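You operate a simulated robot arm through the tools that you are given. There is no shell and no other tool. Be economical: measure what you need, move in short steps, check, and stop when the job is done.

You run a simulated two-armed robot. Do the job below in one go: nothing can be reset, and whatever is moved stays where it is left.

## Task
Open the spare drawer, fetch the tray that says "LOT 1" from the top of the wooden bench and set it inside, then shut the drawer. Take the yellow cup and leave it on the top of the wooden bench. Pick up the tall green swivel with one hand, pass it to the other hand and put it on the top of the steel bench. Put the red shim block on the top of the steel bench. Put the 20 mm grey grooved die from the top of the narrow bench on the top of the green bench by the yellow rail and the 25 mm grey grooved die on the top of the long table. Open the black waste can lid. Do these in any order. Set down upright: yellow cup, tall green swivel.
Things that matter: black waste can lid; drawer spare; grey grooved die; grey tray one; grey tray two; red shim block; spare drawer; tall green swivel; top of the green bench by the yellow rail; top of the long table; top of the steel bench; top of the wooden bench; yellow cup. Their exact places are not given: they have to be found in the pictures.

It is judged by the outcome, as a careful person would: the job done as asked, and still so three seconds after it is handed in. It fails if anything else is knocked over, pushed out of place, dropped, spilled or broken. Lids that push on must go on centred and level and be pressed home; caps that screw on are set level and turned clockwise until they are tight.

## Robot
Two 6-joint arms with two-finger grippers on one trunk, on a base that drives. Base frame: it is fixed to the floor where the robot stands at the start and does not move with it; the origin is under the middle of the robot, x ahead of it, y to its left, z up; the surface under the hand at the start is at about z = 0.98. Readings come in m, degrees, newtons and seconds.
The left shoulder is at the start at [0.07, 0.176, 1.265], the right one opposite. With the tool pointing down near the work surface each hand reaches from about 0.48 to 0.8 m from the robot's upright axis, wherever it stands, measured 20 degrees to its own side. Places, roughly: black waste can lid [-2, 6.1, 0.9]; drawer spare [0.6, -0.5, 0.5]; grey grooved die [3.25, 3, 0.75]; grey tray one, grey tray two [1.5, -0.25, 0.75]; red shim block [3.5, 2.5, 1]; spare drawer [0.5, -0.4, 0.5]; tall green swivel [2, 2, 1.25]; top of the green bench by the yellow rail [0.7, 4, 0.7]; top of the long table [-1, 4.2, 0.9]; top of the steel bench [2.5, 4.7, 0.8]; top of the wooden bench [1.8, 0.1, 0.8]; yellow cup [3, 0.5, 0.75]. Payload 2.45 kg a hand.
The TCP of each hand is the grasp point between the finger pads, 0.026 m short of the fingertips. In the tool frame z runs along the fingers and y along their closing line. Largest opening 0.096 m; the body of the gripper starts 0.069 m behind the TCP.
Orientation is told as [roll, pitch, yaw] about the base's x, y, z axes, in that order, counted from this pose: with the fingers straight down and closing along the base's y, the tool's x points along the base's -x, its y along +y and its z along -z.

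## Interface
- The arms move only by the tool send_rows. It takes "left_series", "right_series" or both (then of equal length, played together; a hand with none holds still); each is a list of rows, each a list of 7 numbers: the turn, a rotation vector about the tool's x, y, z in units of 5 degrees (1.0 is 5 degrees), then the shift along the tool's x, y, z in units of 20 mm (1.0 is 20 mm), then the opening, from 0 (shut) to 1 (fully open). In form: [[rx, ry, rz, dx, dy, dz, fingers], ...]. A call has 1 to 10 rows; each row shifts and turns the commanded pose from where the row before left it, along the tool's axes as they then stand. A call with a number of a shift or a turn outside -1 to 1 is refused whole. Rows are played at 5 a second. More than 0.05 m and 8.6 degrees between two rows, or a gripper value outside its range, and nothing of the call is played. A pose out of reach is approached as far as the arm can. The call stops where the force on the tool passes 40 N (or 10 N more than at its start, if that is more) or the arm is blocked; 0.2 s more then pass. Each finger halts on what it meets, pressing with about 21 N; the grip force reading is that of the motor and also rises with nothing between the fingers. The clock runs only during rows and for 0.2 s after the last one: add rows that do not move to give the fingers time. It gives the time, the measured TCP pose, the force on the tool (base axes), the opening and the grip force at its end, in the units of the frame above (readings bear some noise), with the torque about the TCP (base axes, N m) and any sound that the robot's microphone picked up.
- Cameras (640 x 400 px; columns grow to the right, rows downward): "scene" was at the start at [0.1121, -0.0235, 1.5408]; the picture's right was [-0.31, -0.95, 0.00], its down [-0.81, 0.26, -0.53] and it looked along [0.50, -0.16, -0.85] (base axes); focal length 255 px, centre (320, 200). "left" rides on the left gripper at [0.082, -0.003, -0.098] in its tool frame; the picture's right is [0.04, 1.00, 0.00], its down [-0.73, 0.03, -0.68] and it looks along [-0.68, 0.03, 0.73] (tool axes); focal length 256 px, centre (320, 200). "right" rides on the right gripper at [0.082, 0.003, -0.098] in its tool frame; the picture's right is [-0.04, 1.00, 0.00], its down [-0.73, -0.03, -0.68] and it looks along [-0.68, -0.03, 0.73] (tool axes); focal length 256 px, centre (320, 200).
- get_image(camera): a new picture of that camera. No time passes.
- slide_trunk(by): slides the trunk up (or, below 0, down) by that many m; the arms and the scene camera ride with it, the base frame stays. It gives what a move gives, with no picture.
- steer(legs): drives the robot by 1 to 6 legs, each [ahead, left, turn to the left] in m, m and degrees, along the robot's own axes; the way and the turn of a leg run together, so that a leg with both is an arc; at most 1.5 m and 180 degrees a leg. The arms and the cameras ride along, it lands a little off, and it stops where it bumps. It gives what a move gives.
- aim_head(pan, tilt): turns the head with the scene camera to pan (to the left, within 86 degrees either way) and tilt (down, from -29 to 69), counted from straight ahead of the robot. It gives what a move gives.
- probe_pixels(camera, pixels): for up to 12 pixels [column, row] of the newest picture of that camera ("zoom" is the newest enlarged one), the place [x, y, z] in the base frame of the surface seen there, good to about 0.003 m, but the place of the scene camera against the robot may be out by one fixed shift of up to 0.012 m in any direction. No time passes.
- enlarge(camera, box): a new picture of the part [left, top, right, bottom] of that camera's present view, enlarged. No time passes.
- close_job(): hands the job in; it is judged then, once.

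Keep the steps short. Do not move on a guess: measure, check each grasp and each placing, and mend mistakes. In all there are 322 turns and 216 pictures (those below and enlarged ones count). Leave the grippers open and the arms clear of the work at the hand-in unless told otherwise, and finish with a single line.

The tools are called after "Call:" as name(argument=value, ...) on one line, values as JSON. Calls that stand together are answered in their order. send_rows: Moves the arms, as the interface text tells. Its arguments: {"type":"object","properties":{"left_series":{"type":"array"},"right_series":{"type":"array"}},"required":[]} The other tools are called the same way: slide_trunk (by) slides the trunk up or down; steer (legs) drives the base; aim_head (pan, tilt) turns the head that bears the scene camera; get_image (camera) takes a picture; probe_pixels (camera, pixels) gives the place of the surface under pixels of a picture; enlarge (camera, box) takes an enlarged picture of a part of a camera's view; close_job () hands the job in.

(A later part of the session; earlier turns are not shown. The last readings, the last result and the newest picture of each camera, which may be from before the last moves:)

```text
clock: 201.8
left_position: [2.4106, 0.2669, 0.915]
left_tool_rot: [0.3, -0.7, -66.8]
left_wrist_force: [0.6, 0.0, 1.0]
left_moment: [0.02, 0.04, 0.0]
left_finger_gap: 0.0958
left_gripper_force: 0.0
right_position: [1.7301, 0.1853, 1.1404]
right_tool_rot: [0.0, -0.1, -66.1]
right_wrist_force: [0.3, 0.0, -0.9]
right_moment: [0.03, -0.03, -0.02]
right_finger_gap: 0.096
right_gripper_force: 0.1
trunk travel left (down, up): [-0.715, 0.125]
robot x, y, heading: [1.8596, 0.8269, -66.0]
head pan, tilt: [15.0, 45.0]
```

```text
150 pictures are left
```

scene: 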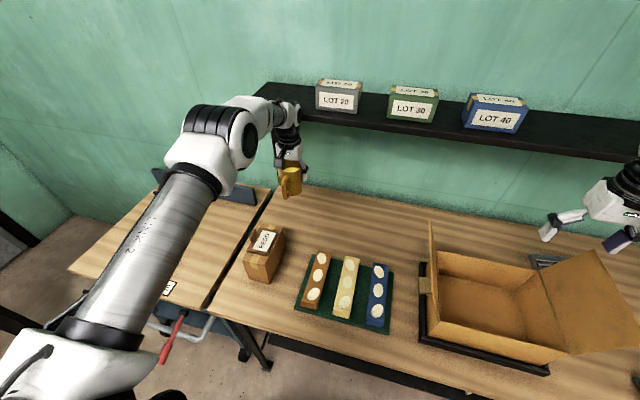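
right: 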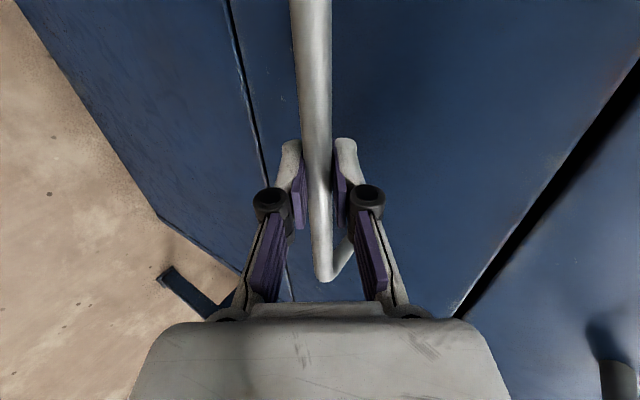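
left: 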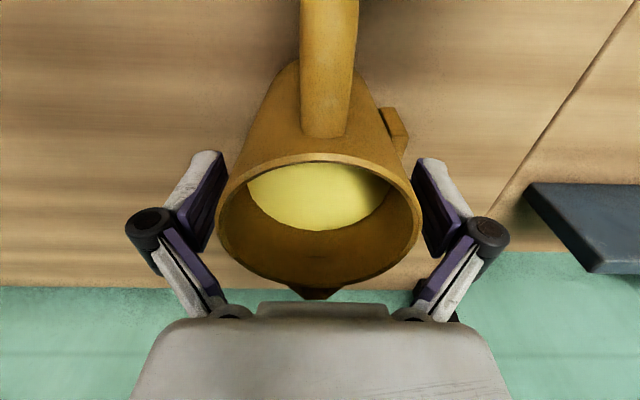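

Released, cup standing upright. I'll rise straight up, then back away.

Call:
send_rows(left_series=[[0, 0, 0, 0, 0, -0.5, 1], [0, 0, 0, 0, 0, -1, 1], [0, 0, 0, 0, 0, -1, 1], [0, 0, 0, 0, 0, -1, 1], [0, 0, 0, 0, 0, -1, 1], [0, 0, 0, 0, 0, -1, 1], [0, 0, 0, 0, 0, -1, 1]])

Call:
steer(legs=[[-0.45, 0, 0]])

Call:
get_image(camera="scene")

Call:
aim_head(pan=86, tilt=20)

Call:
get_image(camera="scene")

```text
clock: 203.4
left_position: [2.4093, 0.2662, 1.0442]
left_tool_rot: [0.3, -0.7, -66.7]
left_wrist_force: [0.5, -0.4, 0.5]
left_moment: [0.03, 0.0, -0.01]
left_finger_gap: 0.096
left_gripper_force: 0.0
right_position: [1.7293, 0.185, 1.1414]
right_tool_rot: [-0.1, 0.0, -66.0]
right_wrist_force: [-1.1, 0.0, 0.1]
right_moment: [0.0, -0.01, 0.01]
right_finger_gap: 0.0962
right_gripper_force: 0.1
trunk travel left (down, up): [-0.715, 0.125]
robot x, y, heading: [1.8585, 0.8277, -65.9]
head pan, tilt: [15.0, 45.0]
```

```text
clock: 206.1
left_position: [2.2267, 0.6735, 1.0426]
left_tool_rot: [0.3, -0.7, -66.8]
left_wrist_force: [0.2, 0.1, 0.2]
left_moment: [0.04, 0.01, 0.0]
left_finger_gap: 0.096
left_gripper_force: 0.0
right_position: [1.5482, 0.594, 1.1413]
right_tool_rot: [0.0, -0.1, -66.0]
right_wrist_force: [0.2, 0.0, 0.3]
right_moment: [-0.04, 0.02, 0.01]
right_finger_gap: 0.0962
right_gripper_force: 0.0
trunk travel left (down, up): [-0.715, 0.125]
robot x, y, heading: [1.6767, 1.2344, -66.1]
head pan, tilt: [15.0, 45.0]
```

```text
149 pictures are left
```

scene: 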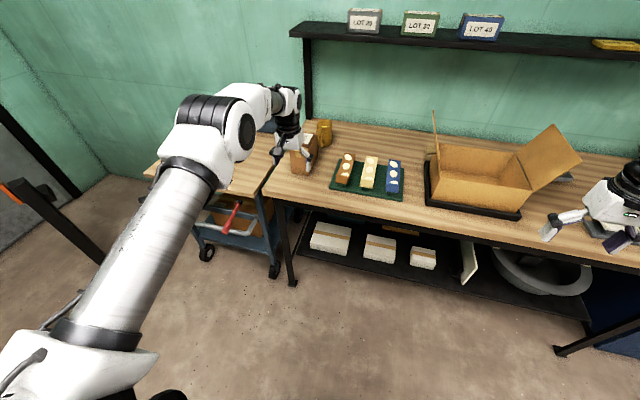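

```text
clock: 207.5
left_position: [2.2272, 0.6728, 1.0443]
left_tool_rot: [0.3, -0.7, -66.8]
left_wrist_force: [-0.4, -0.2, 0.7]
left_moment: [0.02, 0.02, -0.01]
left_finger_gap: 0.0961
left_gripper_force: 0.1
right_position: [1.5473, 0.5952, 1.1406]
right_tool_rot: [0.0, -0.1, -66.1]
right_wrist_force: [0.9, 0.2, -0.2]
right_moment: [0.0, -0.03, -0.01]
right_finger_gap: 0.0961
right_gripper_force: 0.1
trunk travel left (down, up): [-0.715, 0.125]
robot x, y, heading: [1.6779, 1.2351, -66.4]
head pan, tilt: [85.9, 20.0]
```

```text
148 pictures are left
```

scene: 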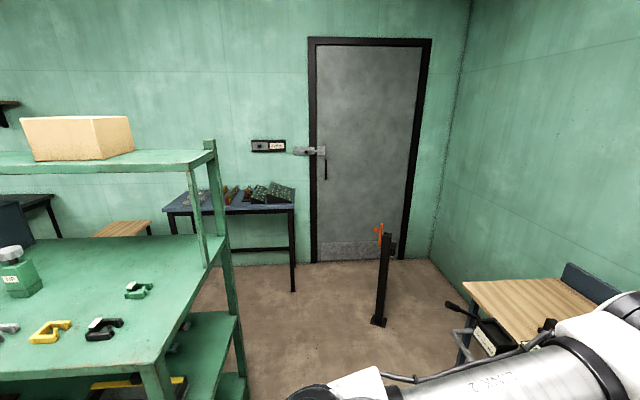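

Cup is standing behind the REDO box. Now to the swivel on the green rack: I'll move to open floor first, then turn and look.

Call:
steer(legs=[[0, -0.95, 0], [-0.45, 0, 0], [0, 0, 110]])

Call:
aim_head(pan=-10, tilt=25)

Call:
get_image(camera="scene")

```text
clock: 219.6
left_position: [0.9302, 1.956, 1.0439]
left_tool_rot: [0.3, -0.7, 43.9]
left_wrist_force: [-0.2, 0.4, -0.3]
left_moment: [0.03, -0.03, 0.02]
left_finger_gap: 0.096
left_gripper_force: 0.2
right_position: [1.2432, 1.3496, 1.1417]
right_tool_rot: [0.1, -0.1, 44.6]
right_wrist_force: [-0.4, 0.2, -0.1]
right_moment: [-0.01, -0.01, 0.01]
right_finger_gap: 0.0961
right_gripper_force: 0.0
trunk travel left (down, up): [-0.715, 0.125]
robot x, y, heading: [0.5972, 1.244, 44.4]
head pan, tilt: [85.9, 20.0]
```

```text
clock: 221.3
left_position: [0.9292, 1.957, 1.0434]
left_tool_rot: [0.3, -0.7, 43.9]
left_wrist_force: [0.1, 0.1, -1.3]
left_moment: [-0.02, -0.02, 0.0]
left_finger_gap: 0.0961
left_gripper_force: 0.0
right_position: [1.2427, 1.3487, 1.1401]
right_tool_rot: [0.1, -0.1, 44.6]
right_wrist_force: [0.5, 0.8, 0.5]
right_moment: [-0.02, 0.0, -0.02]
right_finger_gap: 0.0962
right_gripper_force: 0.1
trunk travel left (down, up): [-0.715, 0.125]
robot x, y, heading: [0.5989, 1.2406, 44.7]
head pan, tilt: [-10.0, 25.0]
```

```text
147 pictures are left
```

scene: 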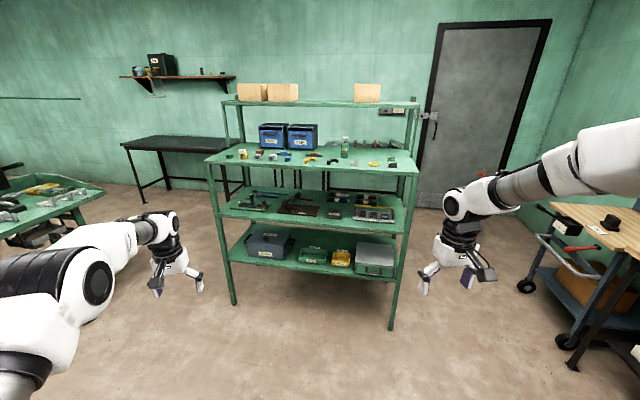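

Call:
enlarge(camera="scene", box=[205, 110, 425, 180])

Call:
probe_pixels(camera="scene", pixels=[[207, 163], [416, 174], [344, 152], [344, 140], [230, 105], [418, 106], [250, 152], [208, 215], [405, 225], [180, 150], [130, 145], [390, 320]])

```text
2.91 times, centred on (315, 145) of scene
```

zoom: 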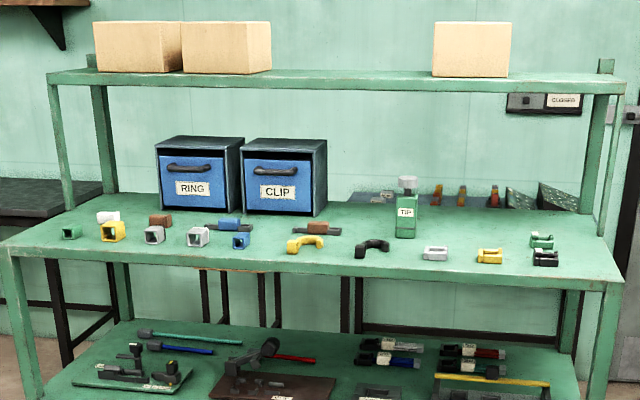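

```text
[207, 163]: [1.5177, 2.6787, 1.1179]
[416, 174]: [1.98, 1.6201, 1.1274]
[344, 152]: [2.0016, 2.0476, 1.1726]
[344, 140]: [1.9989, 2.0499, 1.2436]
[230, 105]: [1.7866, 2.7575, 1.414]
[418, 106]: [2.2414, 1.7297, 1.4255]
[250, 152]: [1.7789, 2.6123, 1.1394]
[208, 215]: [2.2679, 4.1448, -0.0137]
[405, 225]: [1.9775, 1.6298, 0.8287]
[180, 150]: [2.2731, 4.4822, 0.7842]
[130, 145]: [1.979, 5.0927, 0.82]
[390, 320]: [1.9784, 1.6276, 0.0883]
```

The tall green piece (label TIP, near (2.0, 2.05)) stands on the rack deck at z 1.13, in front of the upper shelf. I'll raise both hands, pull the left back, and then drive in front of it facing 23.6 degrees.

Call:
slide_trunk(by=0.12)

Call:
send_rows(left_series=[[0, 0.14, 0, 1, 0, -1, 1], [0, 0, 0, 1, 0, -1, 1], [0, 0, 0, 1, 0, -1, 1], [0, 0, 0, 1, 0, -1, 1], [0, 0, 0, 1, 0, -1, 1], [0, 0, 0, 1, 0, -1, 1], [0, 0, 0, 1, 0, -1, 1], [0, 0, 0, 1, 0, -1, 1]], right_series=[[0, 0, 0, 0, 0, -0.7, 1], [0, 0, 0, 0, 0, -0.7, 1], [0, 0, 0, 0, 0, -0.7, 1], [0, 0, 0, 0, 0, 0, 1], [0, 0, 0, 0, 0, 0, 1], [0, 0, 0, 0, 0, 0, 1], [0, 0, 0, 0, 0, 0, 1], [0, 0, 0, 0, 0, 0, 1]])

Call:
steer(legs=[[0, 0.4, 0], [0, 0, -21], [0.45, 0.38, 0]])

Call:
aim_head(pan=-20, tilt=30)

Call:
get_image(camera="scene")

```text
clock: 222.8
left_position: [0.9286, 1.9554, 1.1624]
left_tool_rot: [0.4, -0.8, 43.9]
left_wrist_force: [0.3, -0.2, 0.0]
left_moment: [-0.01, -0.02, 0.03]
left_finger_gap: 0.0959
left_gripper_force: 0.1
right_position: [1.243, 1.3487, 1.2607]
right_tool_rot: [0.0, -0.1, 44.6]
right_wrist_force: [0.8, 0.1, 0.2]
right_moment: [-0.01, 0.0, -0.02]
right_finger_gap: 0.0962
right_gripper_force: 0.0
trunk travel left (down, up): [-0.835, 0.005]
robot x, y, heading: [0.5973, 1.2401, 44.5]
head pan, tilt: [-10.0, 25.0]
```

```text
clock: 224.6
left_position: [0.8118, 1.8402, 1.3258]
left_tool_rot: [0.2, 0.0, 43.8]
left_wrist_force: [-0.5, -0.9, 0.3]
left_moment: [-0.01, -0.04, -0.03]
left_finger_gap: 0.0959
left_gripper_force: 0.1
right_position: [1.2421, 1.3468, 1.3035]
right_tool_rot: [0.0, -0.2, 44.7]
right_wrist_force: [-0.6, 0.0, 0.7]
right_moment: [0.01, -0.02, 0.01]
right_finger_gap: 0.0961
right_gripper_force: 0.0
trunk travel left (down, up): [-0.835, 0.005]
robot x, y, heading: [0.6001, 1.2443, 44.7]
head pan, tilt: [-10.0, 25.0]
```

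```text
clock: 231.1
left_position: [0.9655, 2.5459, 1.3251]
left_tool_rot: [0.4, 0.0, 24.3]
left_wrist_force: [-0.1, -0.4, 0.7]
left_moment: [0.02, -0.02, -0.01]
left_finger_gap: 0.096
left_gripper_force: 0.1
right_position: [1.2044, 1.938, 1.3038]
right_tool_rot: [0.0, -0.1, 24.9]
right_wrist_force: [0.5, -0.8, -0.8]
right_moment: [0.01, 0.04, 0.03]
right_finger_gap: 0.0959
right_gripper_force: 0.1
trunk travel left (down, up): [-0.835, 0.005]
robot x, y, heading: [0.5616, 2.0546, 24.8]
head pan, tilt: [-10.0, 25.0]
```

```text
clock: 231.8
left_position: [0.9668, 2.5469, 1.3248]
left_tool_rot: [0.3, 0.0, 24.2]
left_wrist_force: [-0.3, 0.3, 0.3]
left_moment: [0.05, 0.0, -0.02]
left_finger_gap: 0.096
left_gripper_force: 0.1
right_position: [1.2047, 1.94, 1.3032]
right_tool_rot: [0.0, -0.1, 24.9]
right_wrist_force: [0.6, 0.3, -0.5]
right_moment: [0.02, 0.02, -0.02]
right_finger_gap: 0.096
right_gripper_force: 0.2
trunk travel left (down, up): [-0.835, 0.005]
robot x, y, heading: [0.5615, 2.0597, 25.1]
head pan, tilt: [-20.0, 30.0]
```

```text
145 pictures are left
```

scene: 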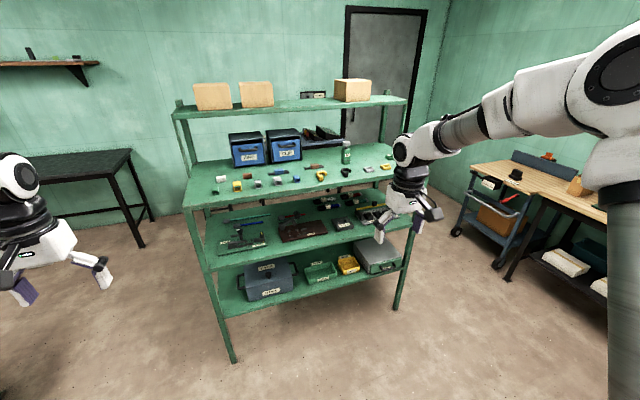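

I'll shift right 0.32 m and ahead 0.5 m, then look closely.

Call:
steer(legs=[[0, -0.317, -1.3], [0.5, 0, 0]])

Call:
aim_head(pan=-10, tilt=30)

Call:
get_image(camera="scene")

Call:
get_image(camera="right")

```text
clock: 236.5
left_position: [1.563, 2.4331, 1.3262]
left_tool_rot: [0.3, 0.0, 22.5]
left_wrist_force: [-0.1, -0.4, -0.1]
left_moment: [0.04, -0.03, -0.03]
left_finger_gap: 0.0961
left_gripper_force: 0.0
right_position: [1.7841, 1.8173, 1.304]
right_tool_rot: [-0.1, -0.2, 23.2]
right_wrist_force: [-0.3, -0.2, 0.1]
right_moment: [-0.02, -0.01, -0.02]
right_finger_gap: 0.0962
right_gripper_force: 0.1
trunk travel left (down, up): [-0.835, 0.005]
robot x, y, heading: [1.1475, 1.9518, 23.1]
head pan, tilt: [-20.0, 30.0]
```

```text
clock: 237.2
left_position: [1.5651, 2.4332, 1.3244]
left_tool_rot: [0.2, 0.0, 22.6]
left_wrist_force: [0.5, -0.2, 0.9]
left_moment: [-0.01, -0.03, 0.02]
left_finger_gap: 0.0959
left_gripper_force: 0.0
right_position: [1.7866, 1.8172, 1.3034]
right_tool_rot: [0.0, -0.2, 23.2]
right_wrist_force: [0.2, -0.3, -0.3]
right_moment: [0.04, -0.02, -0.01]
right_finger_gap: 0.096
right_gripper_force: 0.0
trunk travel left (down, up): [-0.835, 0.005]
robot x, y, heading: [1.1491, 1.9531, 23.2]
head pan, tilt: [-10.0, 30.0]
```

```text
144 pictures are left
```

scene: 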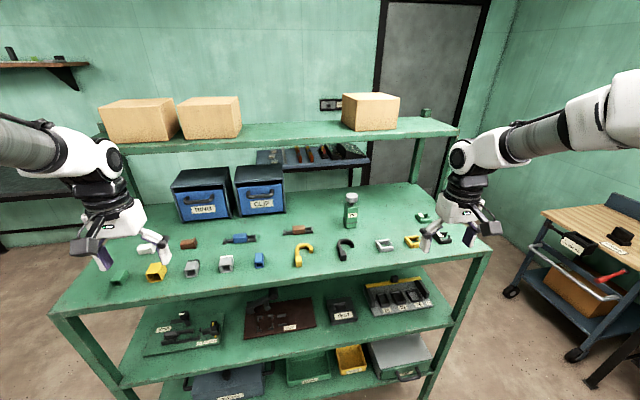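

```text
143 pictures are left
```

right: 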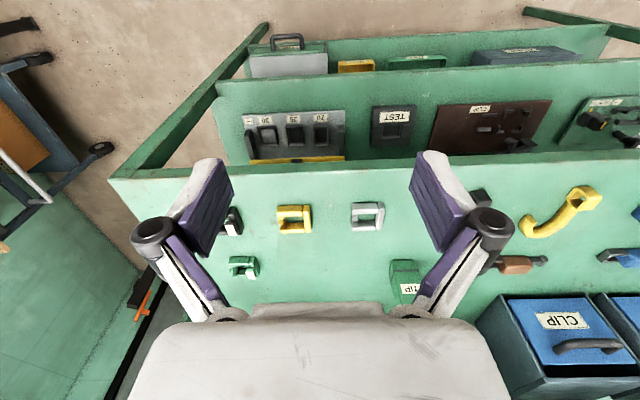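

Call:
enlarge(camera="scene", box=[310, 180, 400, 250])

Call:
probe_pixels(camera="zoom", pixels=[[285, 250], [240, 250], [330, 250], [305, 115], [305, 90], [280, 110], [335, 110], [240, 180], [325, 180], [285, 330], [300, 180], [230, 320]])

```text
5.71 times, centred on (355, 215) of scene
```

zoom: 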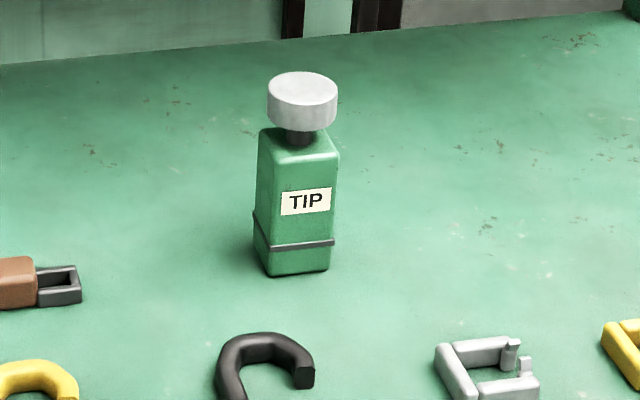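

```text
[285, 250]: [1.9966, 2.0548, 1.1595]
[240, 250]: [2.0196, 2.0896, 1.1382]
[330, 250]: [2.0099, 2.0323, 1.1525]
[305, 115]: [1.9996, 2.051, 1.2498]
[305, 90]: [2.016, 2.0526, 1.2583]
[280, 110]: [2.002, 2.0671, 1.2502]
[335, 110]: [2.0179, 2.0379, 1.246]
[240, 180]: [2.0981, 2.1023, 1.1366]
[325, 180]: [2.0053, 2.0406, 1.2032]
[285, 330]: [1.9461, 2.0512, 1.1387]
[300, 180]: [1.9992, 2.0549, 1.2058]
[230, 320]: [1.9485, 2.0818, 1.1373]
```

The swivel: base deck about 1.147, body to 1.235, knob to about 1.268, faces aligned with the rack. I'll move the base 0.2 m ahead and 0.1 m left, then look from the right hand.

Call:
steer(legs=[[0, 0.1, 0], [0.2, 0, 0]])

Call:
send_rows(right_series=[[0, 0, 0, 0, 0, -1, 1], [0, 0, 0, 0, 0, -0.5, 1]])

Call:
get_image(camera="right")

```text
clock: 239.6
left_position: [1.7015, 2.599, 1.3269]
left_tool_rot: [0.5, -0.3, 22.6]
left_wrist_force: [-0.4, -0.7, 0.4]
left_moment: [0.06, -0.03, 0.0]
left_finger_gap: 0.0958
left_gripper_force: 0.1
right_position: [1.9246, 1.9835, 1.3051]
right_tool_rot: [0.0, -0.4, 23.2]
right_wrist_force: [-0.3, -0.9, 0.0]
right_moment: [0.06, -0.03, 0.03]
right_finger_gap: 0.096
right_gripper_force: 0.1
trunk travel left (down, up): [-0.835, 0.005]
robot x, y, heading: [1.2945, 2.1231, 23.6]
head pan, tilt: [-10.0, 30.0]
```

```text
clock: 240.2
left_position: [1.703, 2.6007, 1.3263]
left_tool_rot: [0.4, -0.2, 22.6]
left_wrist_force: [0.5, -0.3, 0.2]
left_moment: [-0.01, -0.01, 0.01]
left_finger_gap: 0.0963
left_gripper_force: 0.1
right_position: [1.9281, 1.9845, 1.3344]
right_tool_rot: [0.0, -0.2, 23.3]
right_wrist_force: [-0.4, -0.1, 0.2]
right_moment: [0.03, 0.01, 0.02]
right_finger_gap: 0.0963
right_gripper_force: 0.1
trunk travel left (down, up): [-0.835, 0.005]
robot x, y, heading: [1.2887, 2.121, 23.2]
head pan, tilt: [-10.0, 30.0]
```

```text
141 pictures are left
```

right: 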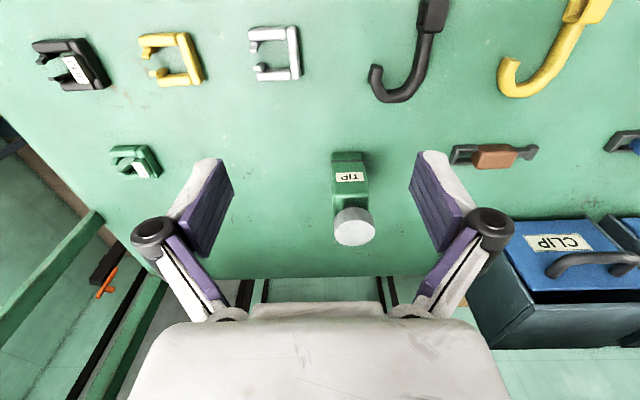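

Call:
probe_pixels(camera="right", pixels=[[354, 222], [337, 225], [372, 225], [354, 210], [350, 180], [334, 195], [367, 195], [350, 160], [300, 160], [350, 195]])

```text
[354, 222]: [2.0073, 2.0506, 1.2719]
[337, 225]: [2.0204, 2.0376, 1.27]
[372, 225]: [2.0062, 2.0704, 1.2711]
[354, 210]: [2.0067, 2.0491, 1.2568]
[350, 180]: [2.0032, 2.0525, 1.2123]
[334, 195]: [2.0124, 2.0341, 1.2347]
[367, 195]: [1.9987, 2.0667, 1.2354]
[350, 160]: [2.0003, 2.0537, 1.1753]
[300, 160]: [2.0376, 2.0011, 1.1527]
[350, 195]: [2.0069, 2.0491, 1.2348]
```

Knob top 1.271, body top 1.235, centre (2.017, 2.055). I'll move over it, then check before descending.

Call:
send_rows(right_series=[[0, 0, 0, -0.92, 0.25, 0, 1], [0, 0, 0, -0.92, 0.25, 0, 1], [0, 0, 0, -0.92, 0.25, 0, 1], [0, 0, 0, -0.92, 0.25, 0, 1], [0, 0, 0, -0.92, 0.25, 0, 1], [0, 0, 0, -0.88, 0.23, 0, 1]])

Call:
get_image(camera="right")

Call:
get_image(camera="scene")

```text
clock: 241.6
left_position: [1.707, 2.6033, 1.3248]
left_tool_rot: [0.3, 0.0, 22.6]
left_wrist_force: [-0.4, 0.8, -0.3]
left_moment: [-0.02, -0.01, -0.01]
left_finger_gap: 0.0962
left_gripper_force: 0.0
right_position: [2.0192, 2.0594, 1.3326]
right_tool_rot: [0.1, 0.0, 23.2]
right_wrist_force: [0.3, 0.1, -0.9]
right_moment: [0.01, 0.02, -0.01]
right_finger_gap: 0.096
right_gripper_force: 0.0
trunk travel left (down, up): [-0.835, 0.005]
robot x, y, heading: [1.2854, 2.1222, 23.3]
head pan, tilt: [-10.0, 30.0]
```

```text
140 pictures are left
```

right: 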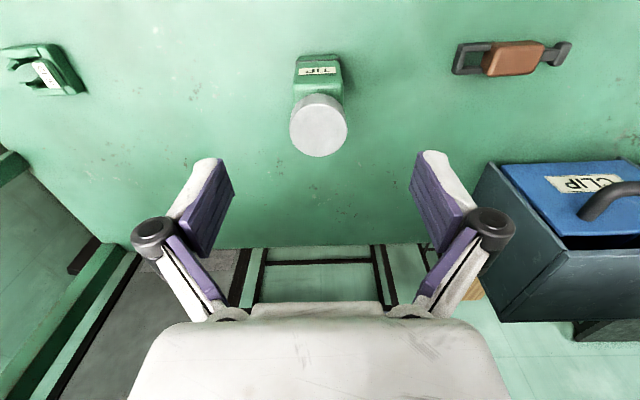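

```text
139 pictures are left
```

scene: 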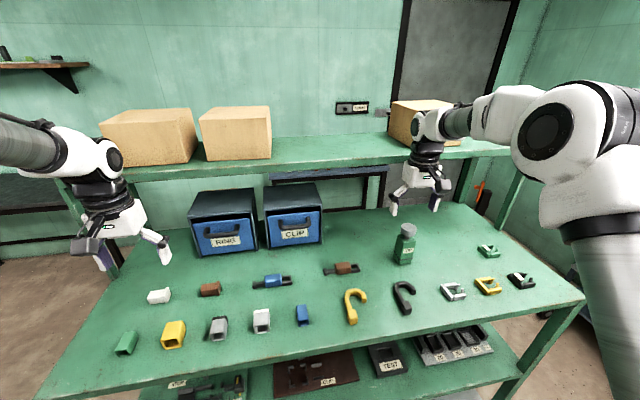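

Centred. I'll descend 0.115 m, force guarded.

Call:
send_rows(right_series=[[0, 0, 0, 0, 0, 0.8, 1], [0, 0, 0, 0, 0, 0.8, 1], [0, 0, 0, 0, 0, 0.8, 1], [0, 0, 0, 0, 0, 0.8, 1], [0, 0, 0, 0, 0, 0.8, 1], [0, 0, 0, 0, 0, 0.8, 1], [0, 0, 0, 0, 0, 0.8, 1], [0, 0, 0, 0, 0, 0.2, 1]])

Call:
get_image(camera="right")

```text
clock: 243.3
left_position: [1.7055, 2.6012, 1.3265]
left_tool_rot: [0.3, -0.1, 22.6]
left_wrist_force: [-0.3, -0.2, 0.3]
left_moment: [0.04, -0.03, 0.01]
left_finger_gap: 0.0962
left_gripper_force: 0.1
right_position: [2.0169, 2.0581, 1.2183]
right_tool_rot: [0.0, -0.1, 23.3]
right_wrist_force: [0.3, -0.2, -0.4]
right_moment: [0.04, 0.03, -0.03]
right_finger_gap: 0.0958
right_gripper_force: 0.0
trunk travel left (down, up): [-0.835, 0.005]
robot x, y, heading: [1.293, 2.1228, 23.6]
head pan, tilt: [-10.0, 30.0]
```

```text
138 pictures are left
```

right: 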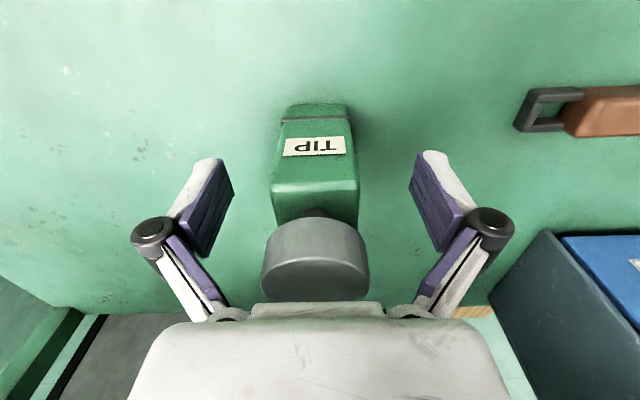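

Good fit between the pads. I'll close and lift.

Call:
send_rows(right_series=[[0, 0, 0, 0, 0, 0, 0.5], [0, 0, 0, 0, 0, 0, 0.2], [0, 0, 0, 0, 0, 0, 0.1], [0, 0, 0, 0, 0, 0, 0.1]])

Call:
send_rows(right_series=[[0, 0, 0, 0, 0, -0.5, 0.1], [0, 0, 0, 0, 0, -0.5, 0.1], [0, 0, 0, 0, 0, -0.5, 0.1], [0, 0, 0, 0, 0, -1, 0.1], [0, 0, 0, 0, 0, -1, 0.1], [0, 0, 0, 0, 0, -1, 0.1]])

Call:
get_image(camera="right")

```text
clock: 244.3
left_position: [1.7058, 2.6015, 1.3239]
left_tool_rot: [0.3, -0.1, 22.5]
left_wrist_force: [-0.4, 0.0, 0.3]
left_moment: [0.0, -0.02, 0.0]
left_finger_gap: 0.0958
left_gripper_force: 0.1
right_position: [2.0169, 2.0581, 1.2189]
right_tool_rot: [0.0, -0.1, 23.2]
right_wrist_force: [1.0, -1.0, 3.3]
right_moment: [0.1, -0.05, -0.06]
right_finger_gap: 0.0393
right_gripper_force: 21.1
trunk travel left (down, up): [-0.835, 0.005]
robot x, y, heading: [1.2894, 2.1216, 23.1]
head pan, tilt: [-10.0, 30.0]
```

```text
clock: 245.8
left_position: [1.7063, 2.6031, 1.3248]
left_tool_rot: [0.3, 0.0, 22.5]
left_wrist_force: [-0.5, 0.1, -0.7]
left_moment: [0.01, 0.0, 0.03]
left_finger_gap: 0.096
left_gripper_force: 0.0
right_position: [2.0164, 2.0563, 1.3073]
right_tool_rot: [-0.1, -0.1, 23.3]
right_wrist_force: [-0.1, 0.1, -1.6]
right_moment: [0.02, 0.04, -0.02]
right_finger_gap: 0.0392
right_gripper_force: 21.4
trunk travel left (down, up): [-0.835, 0.005]
robot x, y, heading: [1.2875, 2.1228, 23.2]
head pan, tilt: [-10.0, 30.0]
```

```text
137 pictures are left
```

right: 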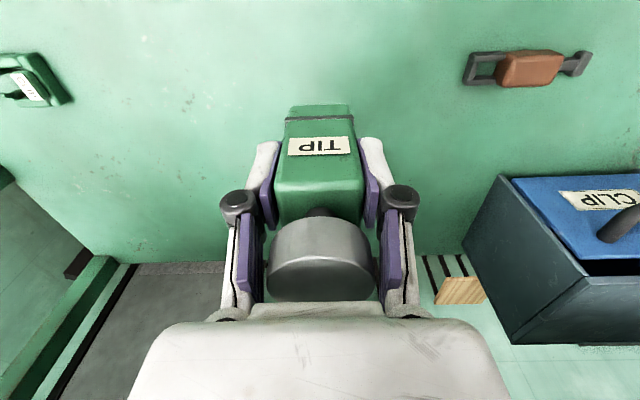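

Lifted cleanly. I'll back away from the rack 0.55 m, then move the swivel toward my middle for the hand-over.

Call:
steer(legs=[[-0.55, 0, 0]])

Call:
send_rows(right_series=[[0, 0, 0, 0, 1, 0.8, 0.1], [0, 0, 0, 0, 1, 0.8, 0.1], [0, 0, 0, 0, 1, 0.8, 0.1], [0, 0, 0, 0, 1, 0.8, 0.1], [0, 0, 0, 0, 1, 0.8, 0.1], [0, 0, 0, 0, 1, 0.8, 0.1], [0, 0, 0, 0, 1, 0.8, 0.1], [0, 0, 0, 0, 1, 0.8, 0.1], [0, 0, 0, 0, 1, 0.8, 0.1], [0, 0, 0, 0, 1, 0.8, 0.1]])

Call:
send_rows(right_series=[[0, 0, 0, 0, 1, 0, 0.1], [0, 0, 0, 0, 1, 0, 0.1], [0, 0, 0, 0, 1, 0, 0.1], [0, 0, 0, 0, 1, 0, 0.1], [0, 0, 0, 0, 1, 0, 0.1], [0, 0, 0, 0, 1, 0, 0.1], [0, 0, 0, 0, 1, 0, 0.1], [0, 0, 0, 0, 1, 0, 0.1]])

```text
clock: 249.0
left_position: [1.1922, 2.3824, 1.3239]
left_tool_rot: [0.3, -0.1, 22.7]
left_wrist_force: [-0.5, -1.1, -0.1]
left_moment: [0.01, 0.04, -0.02]
left_finger_gap: 0.0961
left_gripper_force: 0.0
right_position: [1.5045, 1.8358, 1.3062]
right_tool_rot: [0.0, 0.0, 23.3]
right_wrist_force: [0.1, 0.5, -1.7]
right_moment: [0.02, 0.03, 0.02]
right_finger_gap: 0.0396
right_gripper_force: 21.0
trunk travel left (down, up): [-0.835, 0.005]
robot x, y, heading: [0.7745, 1.9039, 23.2]
head pan, tilt: [-10.0, 30.0]
```

```text
clock: 251.2
left_position: [1.1916, 2.3829, 1.3237]
left_tool_rot: [0.4, 0.0, 22.7]
left_wrist_force: [-1.0, -0.3, -0.2]
left_moment: [-0.01, 0.0, -0.03]
left_finger_gap: 0.0958
left_gripper_force: 0.0
right_position: [1.4237, 2.0215, 1.1478]
right_tool_rot: [-0.1, -0.1, 23.4]
right_wrist_force: [-1.1, 0.5, -1.9]
right_moment: [-0.03, 0.01, 0.0]
right_finger_gap: 0.0395
right_gripper_force: 21.1
trunk travel left (down, up): [-0.835, 0.005]
robot x, y, heading: [0.7717, 1.9006, 23.1]
head pan, tilt: [-10.0, 30.0]
```

```text
clock: 253.0
left_position: [1.1913, 2.3826, 1.3237]
left_tool_rot: [0.4, 0.0, 22.7]
left_wrist_force: [0.1, 0.3, 0.1]
left_moment: [0.0, -0.01, 0.0]
left_finger_gap: 0.096
left_gripper_force: 0.1
right_position: [1.3924, 2.153, 1.1473]
right_tool_rot: [0.0, 0.1, 23.5]
right_wrist_force: [0.0, 0.9, -1.6]
right_moment: [0.0, 0.04, 0.05]
right_finger_gap: 0.0397
right_gripper_force: 20.9
right hand out of reach, approached as far as the arm can: row 6, 7, 8
trunk travel left (down, up): [-0.835, 0.005]
robot x, y, heading: [0.7742, 1.8985, 23.5]
head pan, tilt: [-10.0, 30.0]
```

The right hand can bring the swivel to my midline (fwd 0.668). The left hand will come in from the left, pointing right, low on the body. I'll lower it and turn it in steps.

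Call:
send_rows(left_series=[[0, 0, 0, 0, 0.8, 1, 1], [0, 0, 0, 0, 0.8, 1, 1], [0, 0, 0, 0, 0.8, 1, 1], [0, 0, 0, 0, 0.8, 1, 1], [0, 0, 0, 0, 0.8, 1, 1], [0, 0, 0, 0, 0.8, 1, 1], [0, 0, 0, 0, 0.8, 1, 1], [0, 0, 0, 0, 0.8, 1, 1], [0, 0, 0, 0, 0.8, 1, 1]])

Call:
send_rows(left_series=[[0, 0, 1, 0, 0, 0, 1], [0, 0, 1, 0, 0, 0, 1], [0, 0, 1, 0, 0, 0, 1], [0, 0, 1, 0, 0, 0, 1], [0, 0, 1, 0, 0, 0, 1], [0, 0, 1, 0, 0, 0, 1], [0, 0, 1, 0, 0, 0, 1], [0, 0, 1, 0, 0, 0, 1], [0, 0, 1, 0, 0, 0, 1]])

Call:
send_rows(left_series=[[0, 0, 1, 0, 0, 0, 1], [0, 0, 1, 0, 0, 0, 1], [0, 0, 1, 0, 0, 0, 1], [0, 0, 1, 0, 0, 0, 1], [0, 0, 1, 0, 0, 0, 1], [0, 0, 1, 0, 0, 0, 1], [0, 0, 1, 0, 0, 0, 1], [0, 0, 1, 0, 0, 0, 1], [0, 0, 1, 0, 0, 0, 1]])

Call:
send_rows(left_series=[[0, -1, 0, 0, 0, 0, 1], [0, -1, 0, 0, 0, 0, 1], [0, -1, 0, 0, 0, 0, 1], [0, -1, 0, 0, 0, 0, 1], [0, -1, 0, 0, 0, 0, 1], [0, -1, 0, 0, 0, 0, 1], [0, -1, 0, 0, 0, 0, 1], [0, -1, 0, 0, 0, 0, 1], [0, -1, 0, 0, 0, 0, 1], [0, -1, 0, 0, 0, 0, 1]])

```text
clock: 255.0
left_position: [1.1353, 2.5165, 1.1446]
left_tool_rot: [0.3, 0.0, 22.7]
left_wrist_force: [0.4, -0.5, 0.9]
left_moment: [-0.03, 0.01, -0.01]
left_finger_gap: 0.0959
left_gripper_force: 0.0
right_position: [1.3938, 2.1519, 1.1481]
right_tool_rot: [0.1, -0.1, 23.4]
right_wrist_force: [-0.5, 0.2, -2.2]
right_moment: [0.03, 0.01, 0.01]
right_finger_gap: 0.0396
right_gripper_force: 21.1
trunk travel left (down, up): [-0.835, 0.005]
robot x, y, heading: [0.7761, 1.9011, 23.3]
head pan, tilt: [-10.0, 30.0]
```

```text
clock: 257.0
left_position: [1.1362, 2.5151, 1.1457]
left_tool_rot: [0.2, 0.2, -22.5]
left_wrist_force: [-0.3, -0.2, 0.1]
left_moment: [0.03, 0.02, 0.03]
left_finger_gap: 0.0961
left_gripper_force: 0.0
right_position: [1.3929, 2.1518, 1.147]
right_tool_rot: [0.1, 0.0, 23.4]
right_wrist_force: [0.5, -0.5, -1.9]
right_moment: [0.01, 0.03, 0.0]
right_finger_gap: 0.0395
right_gripper_force: 21.1
trunk travel left (down, up): [-0.835, 0.005]
robot x, y, heading: [0.7702, 1.8983, 23.4]
head pan, tilt: [-10.0, 30.0]
```

```text
clock: 259.0
left_position: [1.1352, 2.5152, 1.1449]
left_tool_rot: [-0.1, 0.2, -67.5]
left_wrist_force: [-0.7, -0.3, 0.1]
left_moment: [0.01, 0.0, 0.01]
left_finger_gap: 0.0959
left_gripper_force: 0.0
right_position: [1.3934, 2.1515, 1.1476]
right_tool_rot: [0.1, 0.1, 23.4]
right_wrist_force: [-0.3, 0.3, -1.7]
right_moment: [0.02, 0.04, 0.0]
right_finger_gap: 0.0397
right_gripper_force: 20.5
trunk travel left (down, up): [-0.835, 0.005]
robot x, y, heading: [0.7747, 1.9035, 23.3]
head pan, tilt: [-10.0, 30.0]
```

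```text
clock: 261.2
left_position: [1.1353, 2.5161, 1.1451]
left_tool_rot: [0.0, -49.7, -67.4]
left_wrist_force: [0.5, -0.5, -0.2]
left_moment: [0.02, -0.03, -0.01]
left_finger_gap: 0.096
left_gripper_force: 0.0
right_position: [1.3924, 2.1514, 1.1468]
right_tool_rot: [0.1, 0.0, 23.4]
right_wrist_force: [0.5, -0.2, -2.8]
right_moment: [-0.01, -0.01, -0.01]
right_finger_gap: 0.0395
right_gripper_force: 21.3
trunk travel left (down, up): [-0.835, 0.005]
robot x, y, heading: [0.7766, 1.9023, 23.2]
head pan, tilt: [-10.0, 30.0]
```

Works well. I'll continue the pitch to 85 degrees.

Call:
send_rows(left_series=[[0, -1, 0, 0, 0, 0, 1], [0, -1, 0, 0, 0, 0, 1], [0, -1, 0, 0, 0, 0, 1], [0, -1, 0, 0, 0, 0, 1], [0, -1, 0, 0, 0, 0, 1], [0, -1, 0, 0, 0, 0, 1], [0, -1, 0, 0, 0, 0, 1]])

Call:
aim_head(pan=10, tilt=45)

Call:
get_image(camera="scene")

Call:
get_image(camera="left")

```text
clock: 262.8
left_position: [1.1345, 2.5169, 1.1457]
left_tool_rot: [0.4, -84.8, -67.6]
left_wrist_force: [1.0, -0.1, 0.9]
left_moment: [0.0, 0.0, -0.05]
left_finger_gap: 0.0959
left_gripper_force: 0.0
right_position: [1.3928, 2.1525, 1.147]
right_tool_rot: [0.0, 0.0, 23.5]
right_wrist_force: [0.7, 0.3, -3.2]
right_moment: [0.0, 0.03, 0.04]
right_finger_gap: 0.0397
right_gripper_force: 21.0
trunk travel left (down, up): [-0.835, 0.005]
robot x, y, heading: [0.7749, 1.9001, 23.2]
head pan, tilt: [-10.0, 30.0]
```

```text
clock: 263.6
left_position: [1.1351, 2.516, 1.1457]
left_tool_rot: [0.5, -84.7, -67.7]
left_wrist_force: [-0.1, 1.3, 0.0]
left_moment: [-0.03, 0.0, 0.01]
left_finger_gap: 0.0962
left_gripper_force: 0.1
right_position: [1.3918, 2.1515, 1.1464]
right_tool_rot: [0.0, -0.1, 23.4]
right_wrist_force: [0.2, 0.0, -1.6]
right_moment: [-0.02, 0.02, -0.04]
right_finger_gap: 0.0397
right_gripper_force: 21.0
trunk travel left (down, up): [-0.835, 0.005]
robot x, y, heading: [0.77, 1.9028, 23.3]
head pan, tilt: [10.0, 45.0]
```

```text
136 pictures are left
```

scene: 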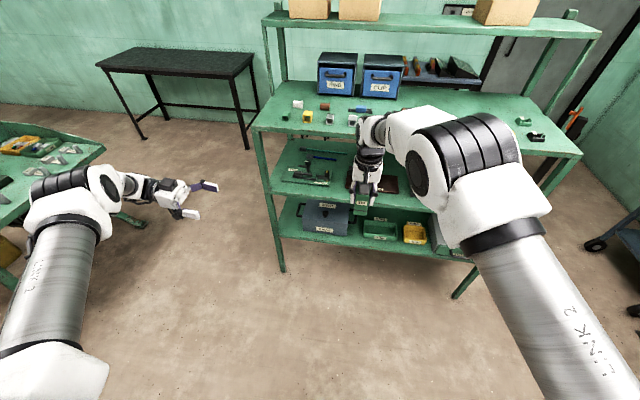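

```text
135 pictures are left
```

left: 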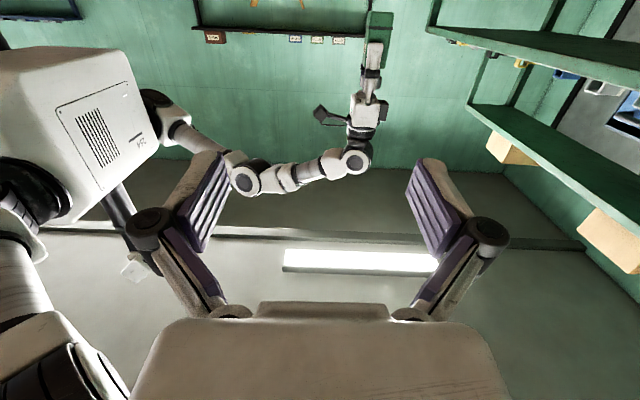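

The swivel is ahead of the left hand. I'll move sideways 0.1 m and forward in stages.

Call:
send_rows(left_series=[[0, 0, 0, 0.04, 0.5, 1, 1], [0, 0, 0, 0.04, 0.5, 1, 1], [0, 0, 0, 0.04, 0.5, 1, 1], [0, 0, 0, 0.04, 0.5, 1, 1], [0, 0, 0, 0.04, 0.5, 1, 1], [0, 0, 0, 0.04, 0.5, 1, 1], [0, 0, 0, 0.04, 0.5, 1, 1], [0, 0, 0, 0.04, 0.5, 1, 1], [0, 0, 0, 0.04, 0.5, 1, 1], [0, 0, 0, 0.04, 0.5, 1, 1]])

Call:
get_image(camera="left")

```text
clock: 265.8
left_position: [1.3041, 2.3711, 1.12]
left_tool_rot: [0.3, -84.8, -67.6]
left_wrist_force: [0.3, 0.7, -1.1]
left_moment: [0.0, -0.05, -0.01]
left_finger_gap: 0.0961
left_gripper_force: 0.1
right_position: [1.3931, 2.1513, 1.1479]
right_tool_rot: [0.1, 0.0, 23.4]
right_wrist_force: [0.6, 0.2, -1.8]
right_moment: [-0.03, -0.01, -0.04]
right_finger_gap: 0.0397
right_gripper_force: 20.4
trunk travel left (down, up): [-0.835, 0.005]
robot x, y, heading: [0.7718, 1.9011, 23.1]
head pan, tilt: [10.0, 45.0]
```

```text
134 pictures are left
```

left: 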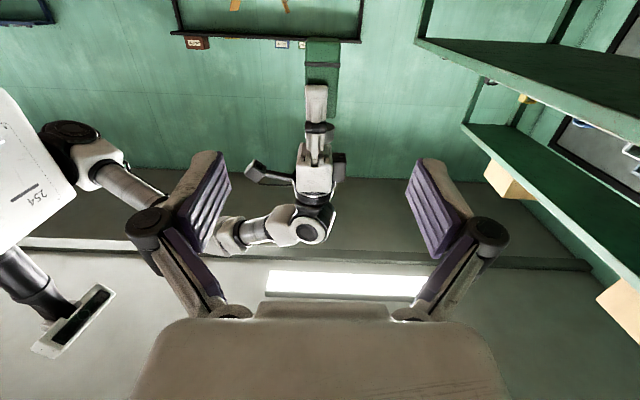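

Aligned (column 321). I'll advance 0.17 m, then check.

Call:
send_rows(left_series=[[0, 0, 0, 0, 0, 1, 1], [0, 0, 0, 0, 0, 1, 1], [0, 0, 0, 0, 0, 1, 1], [0, 0, 0, 0, 0, 1, 1], [0, 0, 0, 0, 0, 1, 1], [0, 0, 0, 0, 0, 1, 1], [0, 0, 0, 0, 0, 1, 1], [0, 0, 0, 0, 0, 1, 1]])

Call:
get_image(camera="left")

Call:
get_image(camera="scene")

```text
clock: 267.6
left_position: [1.3671, 2.2238, 1.105]
left_tool_rot: [0.4, -84.5, -67.7]
left_wrist_force: [0.7, -0.6, -0.6]
left_moment: [-0.02, 0.01, 0.02]
left_finger_gap: 0.0958
left_gripper_force: 0.0
right_position: [1.3933, 2.1515, 1.1476]
right_tool_rot: [0.1, 0.0, 23.5]
right_wrist_force: [-0.3, 0.2, -2.5]
right_moment: [0.01, -0.03, 0.02]
right_finger_gap: 0.0395
right_gripper_force: 21.3
trunk travel left (down, up): [-0.835, 0.005]
robot x, y, heading: [0.7725, 1.9054, 23.3]
head pan, tilt: [10.0, 45.0]
```

```text
133 pictures are left
```

left: 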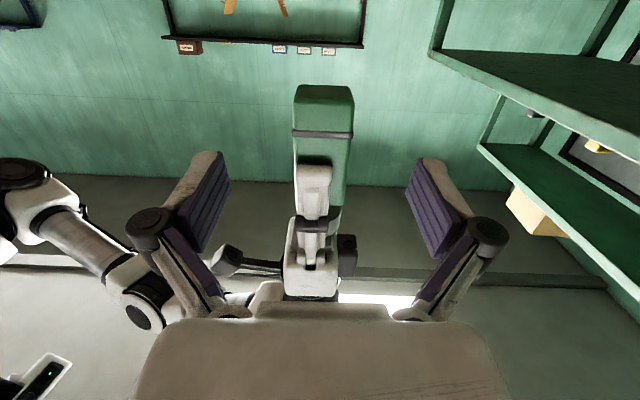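

```text
132 pictures are left
```

scene: 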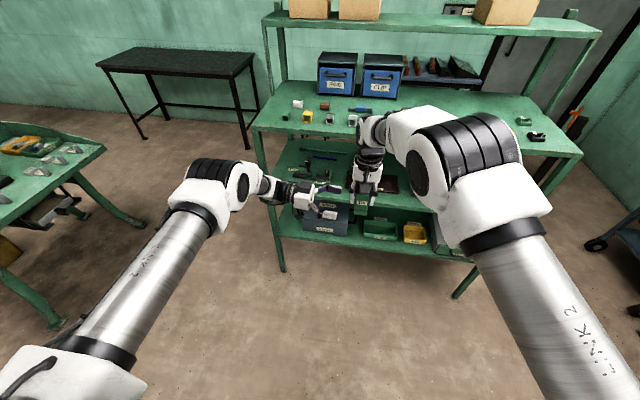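

Call:
send_rows(left_series=[[0, 0, 0, 0, 0, 1, 1], [0, 0, 0, 0, 0, 1, 1], [0, 0, 0, 0, 0, 1, 1], [0, 0, 0, 0, 0, 0.7, 1]])

Call:
get_image(camera="left")

```text
clock: 268.6
left_position: [1.3945, 2.1567, 1.0975]
left_tool_rot: [0.0, -84.7, -67.2]
left_wrist_force: [-0.2, -0.5, -0.7]
left_moment: [0.0, -0.02, -0.01]
left_finger_gap: 0.0961
left_gripper_force: 0.1
right_position: [1.3928, 2.1517, 1.1471]
right_tool_rot: [0.1, 0.0, 23.5]
right_wrist_force: [0.6, -0.7, -2.5]
right_moment: [0.01, 0.01, -0.01]
right_finger_gap: 0.0393
right_gripper_force: 20.9
trunk travel left (down, up): [-0.835, 0.005]
robot x, y, heading: [0.775, 1.9007, 23.6]
head pan, tilt: [10.0, 45.0]
```

```text
131 pictures are left
```

left: 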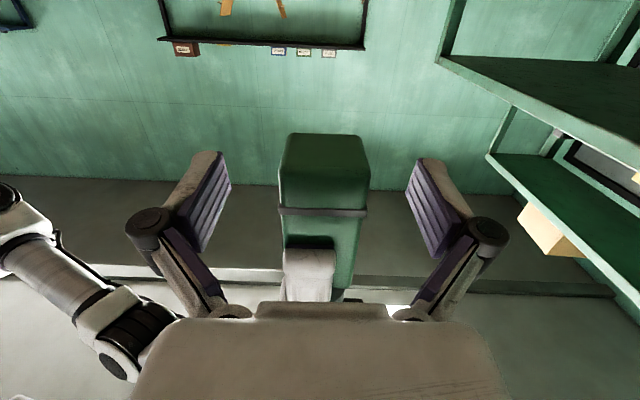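

Well placed. I'll close the left hand on the lower body.

Call:
send_rows(left_series=[[0, 0, 0, 0, 0, 0, 0.6], [0, 0, 0, 0, 0, 0, 0.3], [0, 0, 0, 0, 0, 0, 0.1], [0, 0, 0, 0, 0, 0, 0.1]])

Call:
get_image(camera="left")

```text
clock: 269.6
left_position: [1.3954, 2.1591, 1.0977]
left_tool_rot: [0.6, -84.8, -67.7]
left_wrist_force: [12.1, 9.2, -2.4]
left_moment: [-0.24, 0.22, 0.27]
left_finger_gap: 0.0397
left_gripper_force: 21.1
right_position: [1.3924, 2.1501, 1.1471]
right_tool_rot: [0.0, 0.1, 23.4]
right_wrist_force: [-11.3, -9.6, 2.3]
right_moment: [-0.26, 0.36, -0.19]
right_finger_gap: 0.0399
right_gripper_force: 21.0
trunk travel left (down, up): [-0.835, 0.005]
robot x, y, heading: [0.7773, 1.9, 23.0]
head pan, tilt: [10.0, 45.0]
```

```text
130 pictures are left
```

left: 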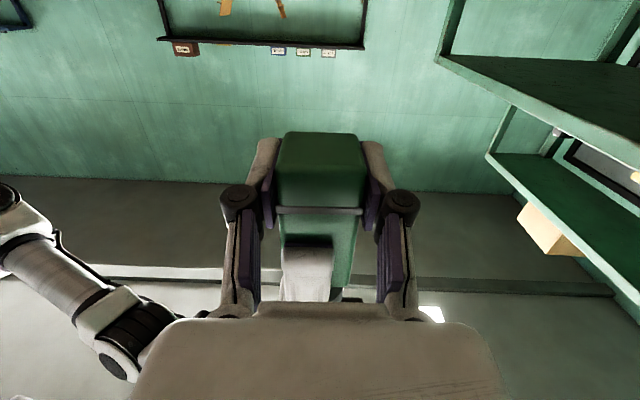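

Both hold it (39.7 mm). I'll open the right hand and rise straight up.

Call:
send_rows(right_series=[[0, 0, 0, 0, 0, 0, 0.6], [0, 0, 0, 0, 0, 0, 0.8], [0, 0, 0, 0, 0, -0.5, 0.8], [0, 0, 0, 0, 0, -1, 0.8], [0, 0, 0, 0, 0, -1, 0.8], [0, 0, 0, 0, 0, -1, 0.8], [0, 0, 0, 0, 0, -1, 0.8], [0, 0, 0, 0, 0, -1, 0.8], [0, 0, 0, 0, -1, -1, 0.8], [0, 0, 0, 0, -1, -1, 0.8]])

Call:
get_image(camera="scene")

Call:
get_image(camera="left")

```text
clock: 271.8
left_position: [1.3944, 2.1558, 1.0983]
left_tool_rot: [0.7, -84.6, -67.9]
left_wrist_force: [-0.5, -0.1, 0.0]
left_moment: [0.02, 0.01, 0.01]
left_finger_gap: 0.0393
left_gripper_force: 21.2
right_position: [1.4108, 2.1132, 1.2966]
right_tool_rot: [0.0, -0.1, 23.5]
right_wrist_force: [-0.5, 0.0, -0.1]
right_moment: [0.01, 0.01, -0.02]
right_finger_gap: 0.0767
right_gripper_force: 0.0
trunk travel left (down, up): [-0.835, 0.005]
robot x, y, heading: [0.7741, 1.9036, 23.2]
head pan, tilt: [10.0, 45.0]
```

```text
129 pictures are left
```

scene: 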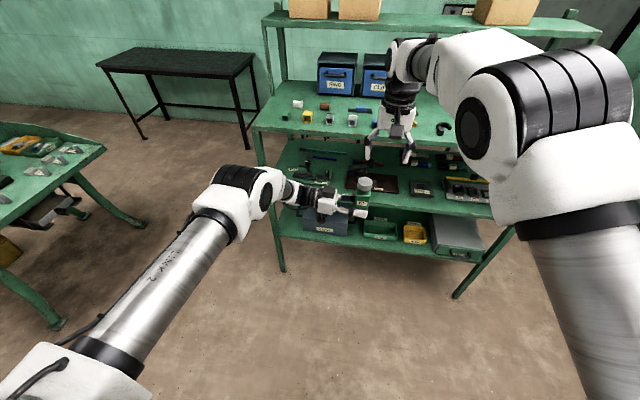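

```text
128 pictures are left
```

left: 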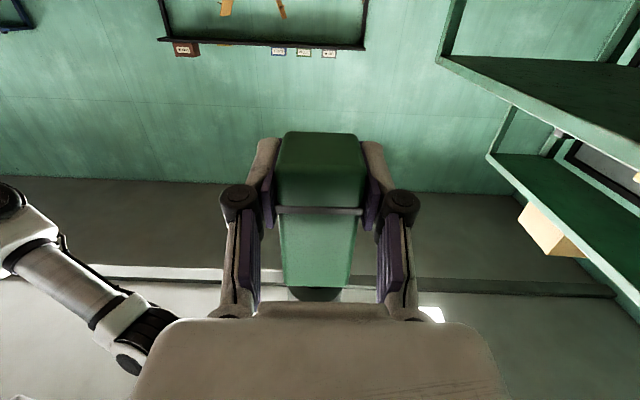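

The swivel is passed to the left hand. I'll move the right hand out and probe the black bench ahead-left (candidate steel bench).

Call:
send_rows(right_series=[[0, 0, 0, 0.5, -1, 0, 1], [0, 0, 0, 0.5, -1, 0, 1], [0, 0, 0, 0.5, -1, 0, 1], [0, 0, 0, 0.5, -1, 0, 1], [0, 0, 0, 0, -1, 0, 1], [0, 0, 0, 0, -1, 0, 1], [0, 0, 0, 0, -1, 0, 1], [0, 0, 0, 0, -1, 0, 1], [0, 0, 0, 0, -1, 0, 1], [0, 0, 0, 0, -1, 0, 1]])

Call:
probe_pixels(camera="scene", pixels=[[100, 67], [131, 49], [250, 57], [233, 75], [170, 62], [145, 136], [247, 148], [258, 105], [95, 150], [20, 130]])

Call:
aim_head(pan=45, tilt=25)

Call:
get_image(camera="scene")

```text
clock: 274.0
left_position: [1.394, 2.1566, 1.0984]
left_tool_rot: [0.5, -84.6, -67.9]
left_wrist_force: [0.4, -0.6, -0.7]
left_moment: [0.01, 0.03, -0.03]
left_finger_gap: 0.0395
left_gripper_force: 21.2
right_position: [1.4535, 1.9143, 1.2958]
right_tool_rot: [0.0, -0.1, 23.5]
right_wrist_force: [0.1, 0.0, -0.2]
right_moment: [0.04, -0.01, 0.0]
right_finger_gap: 0.0959
right_gripper_force: 0.0
trunk travel left (down, up): [-0.835, 0.005]
robot x, y, heading: [0.7731, 1.9029, 23.5]
head pan, tilt: [10.0, 45.0]
```

```text
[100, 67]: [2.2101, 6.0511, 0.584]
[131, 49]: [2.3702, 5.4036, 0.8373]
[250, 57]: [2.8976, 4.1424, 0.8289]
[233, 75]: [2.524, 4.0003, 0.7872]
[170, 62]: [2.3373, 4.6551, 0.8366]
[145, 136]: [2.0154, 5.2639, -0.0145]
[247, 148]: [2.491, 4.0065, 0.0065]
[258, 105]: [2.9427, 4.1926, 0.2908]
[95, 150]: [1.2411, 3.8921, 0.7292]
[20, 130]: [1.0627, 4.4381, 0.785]
```

```text
clock: 275.0
left_position: [1.3949, 2.1577, 1.0982]
left_tool_rot: [0.4, -84.7, -67.6]
left_wrist_force: [0.1, 0.7, -0.3]
left_moment: [0.01, 0.0, -0.01]
left_finger_gap: 0.0398
left_gripper_force: 21.2
right_position: [1.4525, 1.9165, 1.2959]
right_tool_rot: [-0.1, -0.1, 23.5]
right_wrist_force: [0.3, -0.4, -0.7]
right_moment: [-0.01, -0.01, -0.02]
right_finger_gap: 0.0958
right_gripper_force: 0.1
trunk travel left (down, up): [-0.835, 0.005]
robot x, y, heading: [0.7763, 1.9005, 23.0]
head pan, tilt: [45.0, 25.0]
```

```text
127 pictures are left
```

scene: 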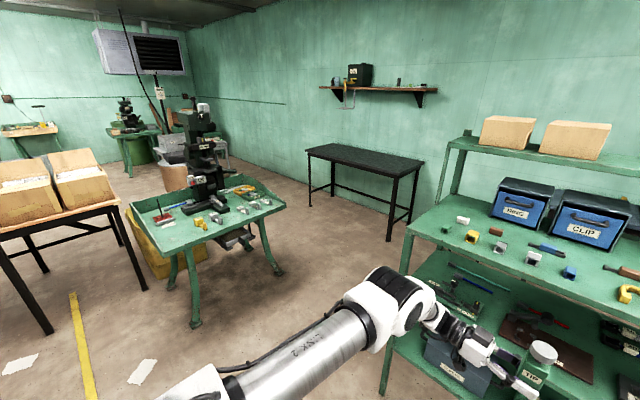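

The steel bench top is z 0.837. Because of the low hand camera I'll set the swivel near its left end, with the hand outside the end. I'll probe obstacles for the way.

Call:
probe_pixels(camera="scene", pixels=[[284, 206], [181, 253], [134, 203], [255, 178], [308, 152], [362, 144], [423, 160], [392, 178], [311, 205], [390, 238], [430, 90], [120, 203]])

```text
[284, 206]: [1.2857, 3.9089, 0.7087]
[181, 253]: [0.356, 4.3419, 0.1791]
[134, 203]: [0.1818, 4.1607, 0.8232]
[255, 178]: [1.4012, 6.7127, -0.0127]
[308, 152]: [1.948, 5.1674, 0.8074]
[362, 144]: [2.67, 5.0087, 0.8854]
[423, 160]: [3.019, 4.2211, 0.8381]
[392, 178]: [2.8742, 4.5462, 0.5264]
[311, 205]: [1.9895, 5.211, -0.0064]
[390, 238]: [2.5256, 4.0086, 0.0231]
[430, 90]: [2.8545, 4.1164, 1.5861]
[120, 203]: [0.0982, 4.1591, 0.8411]
```

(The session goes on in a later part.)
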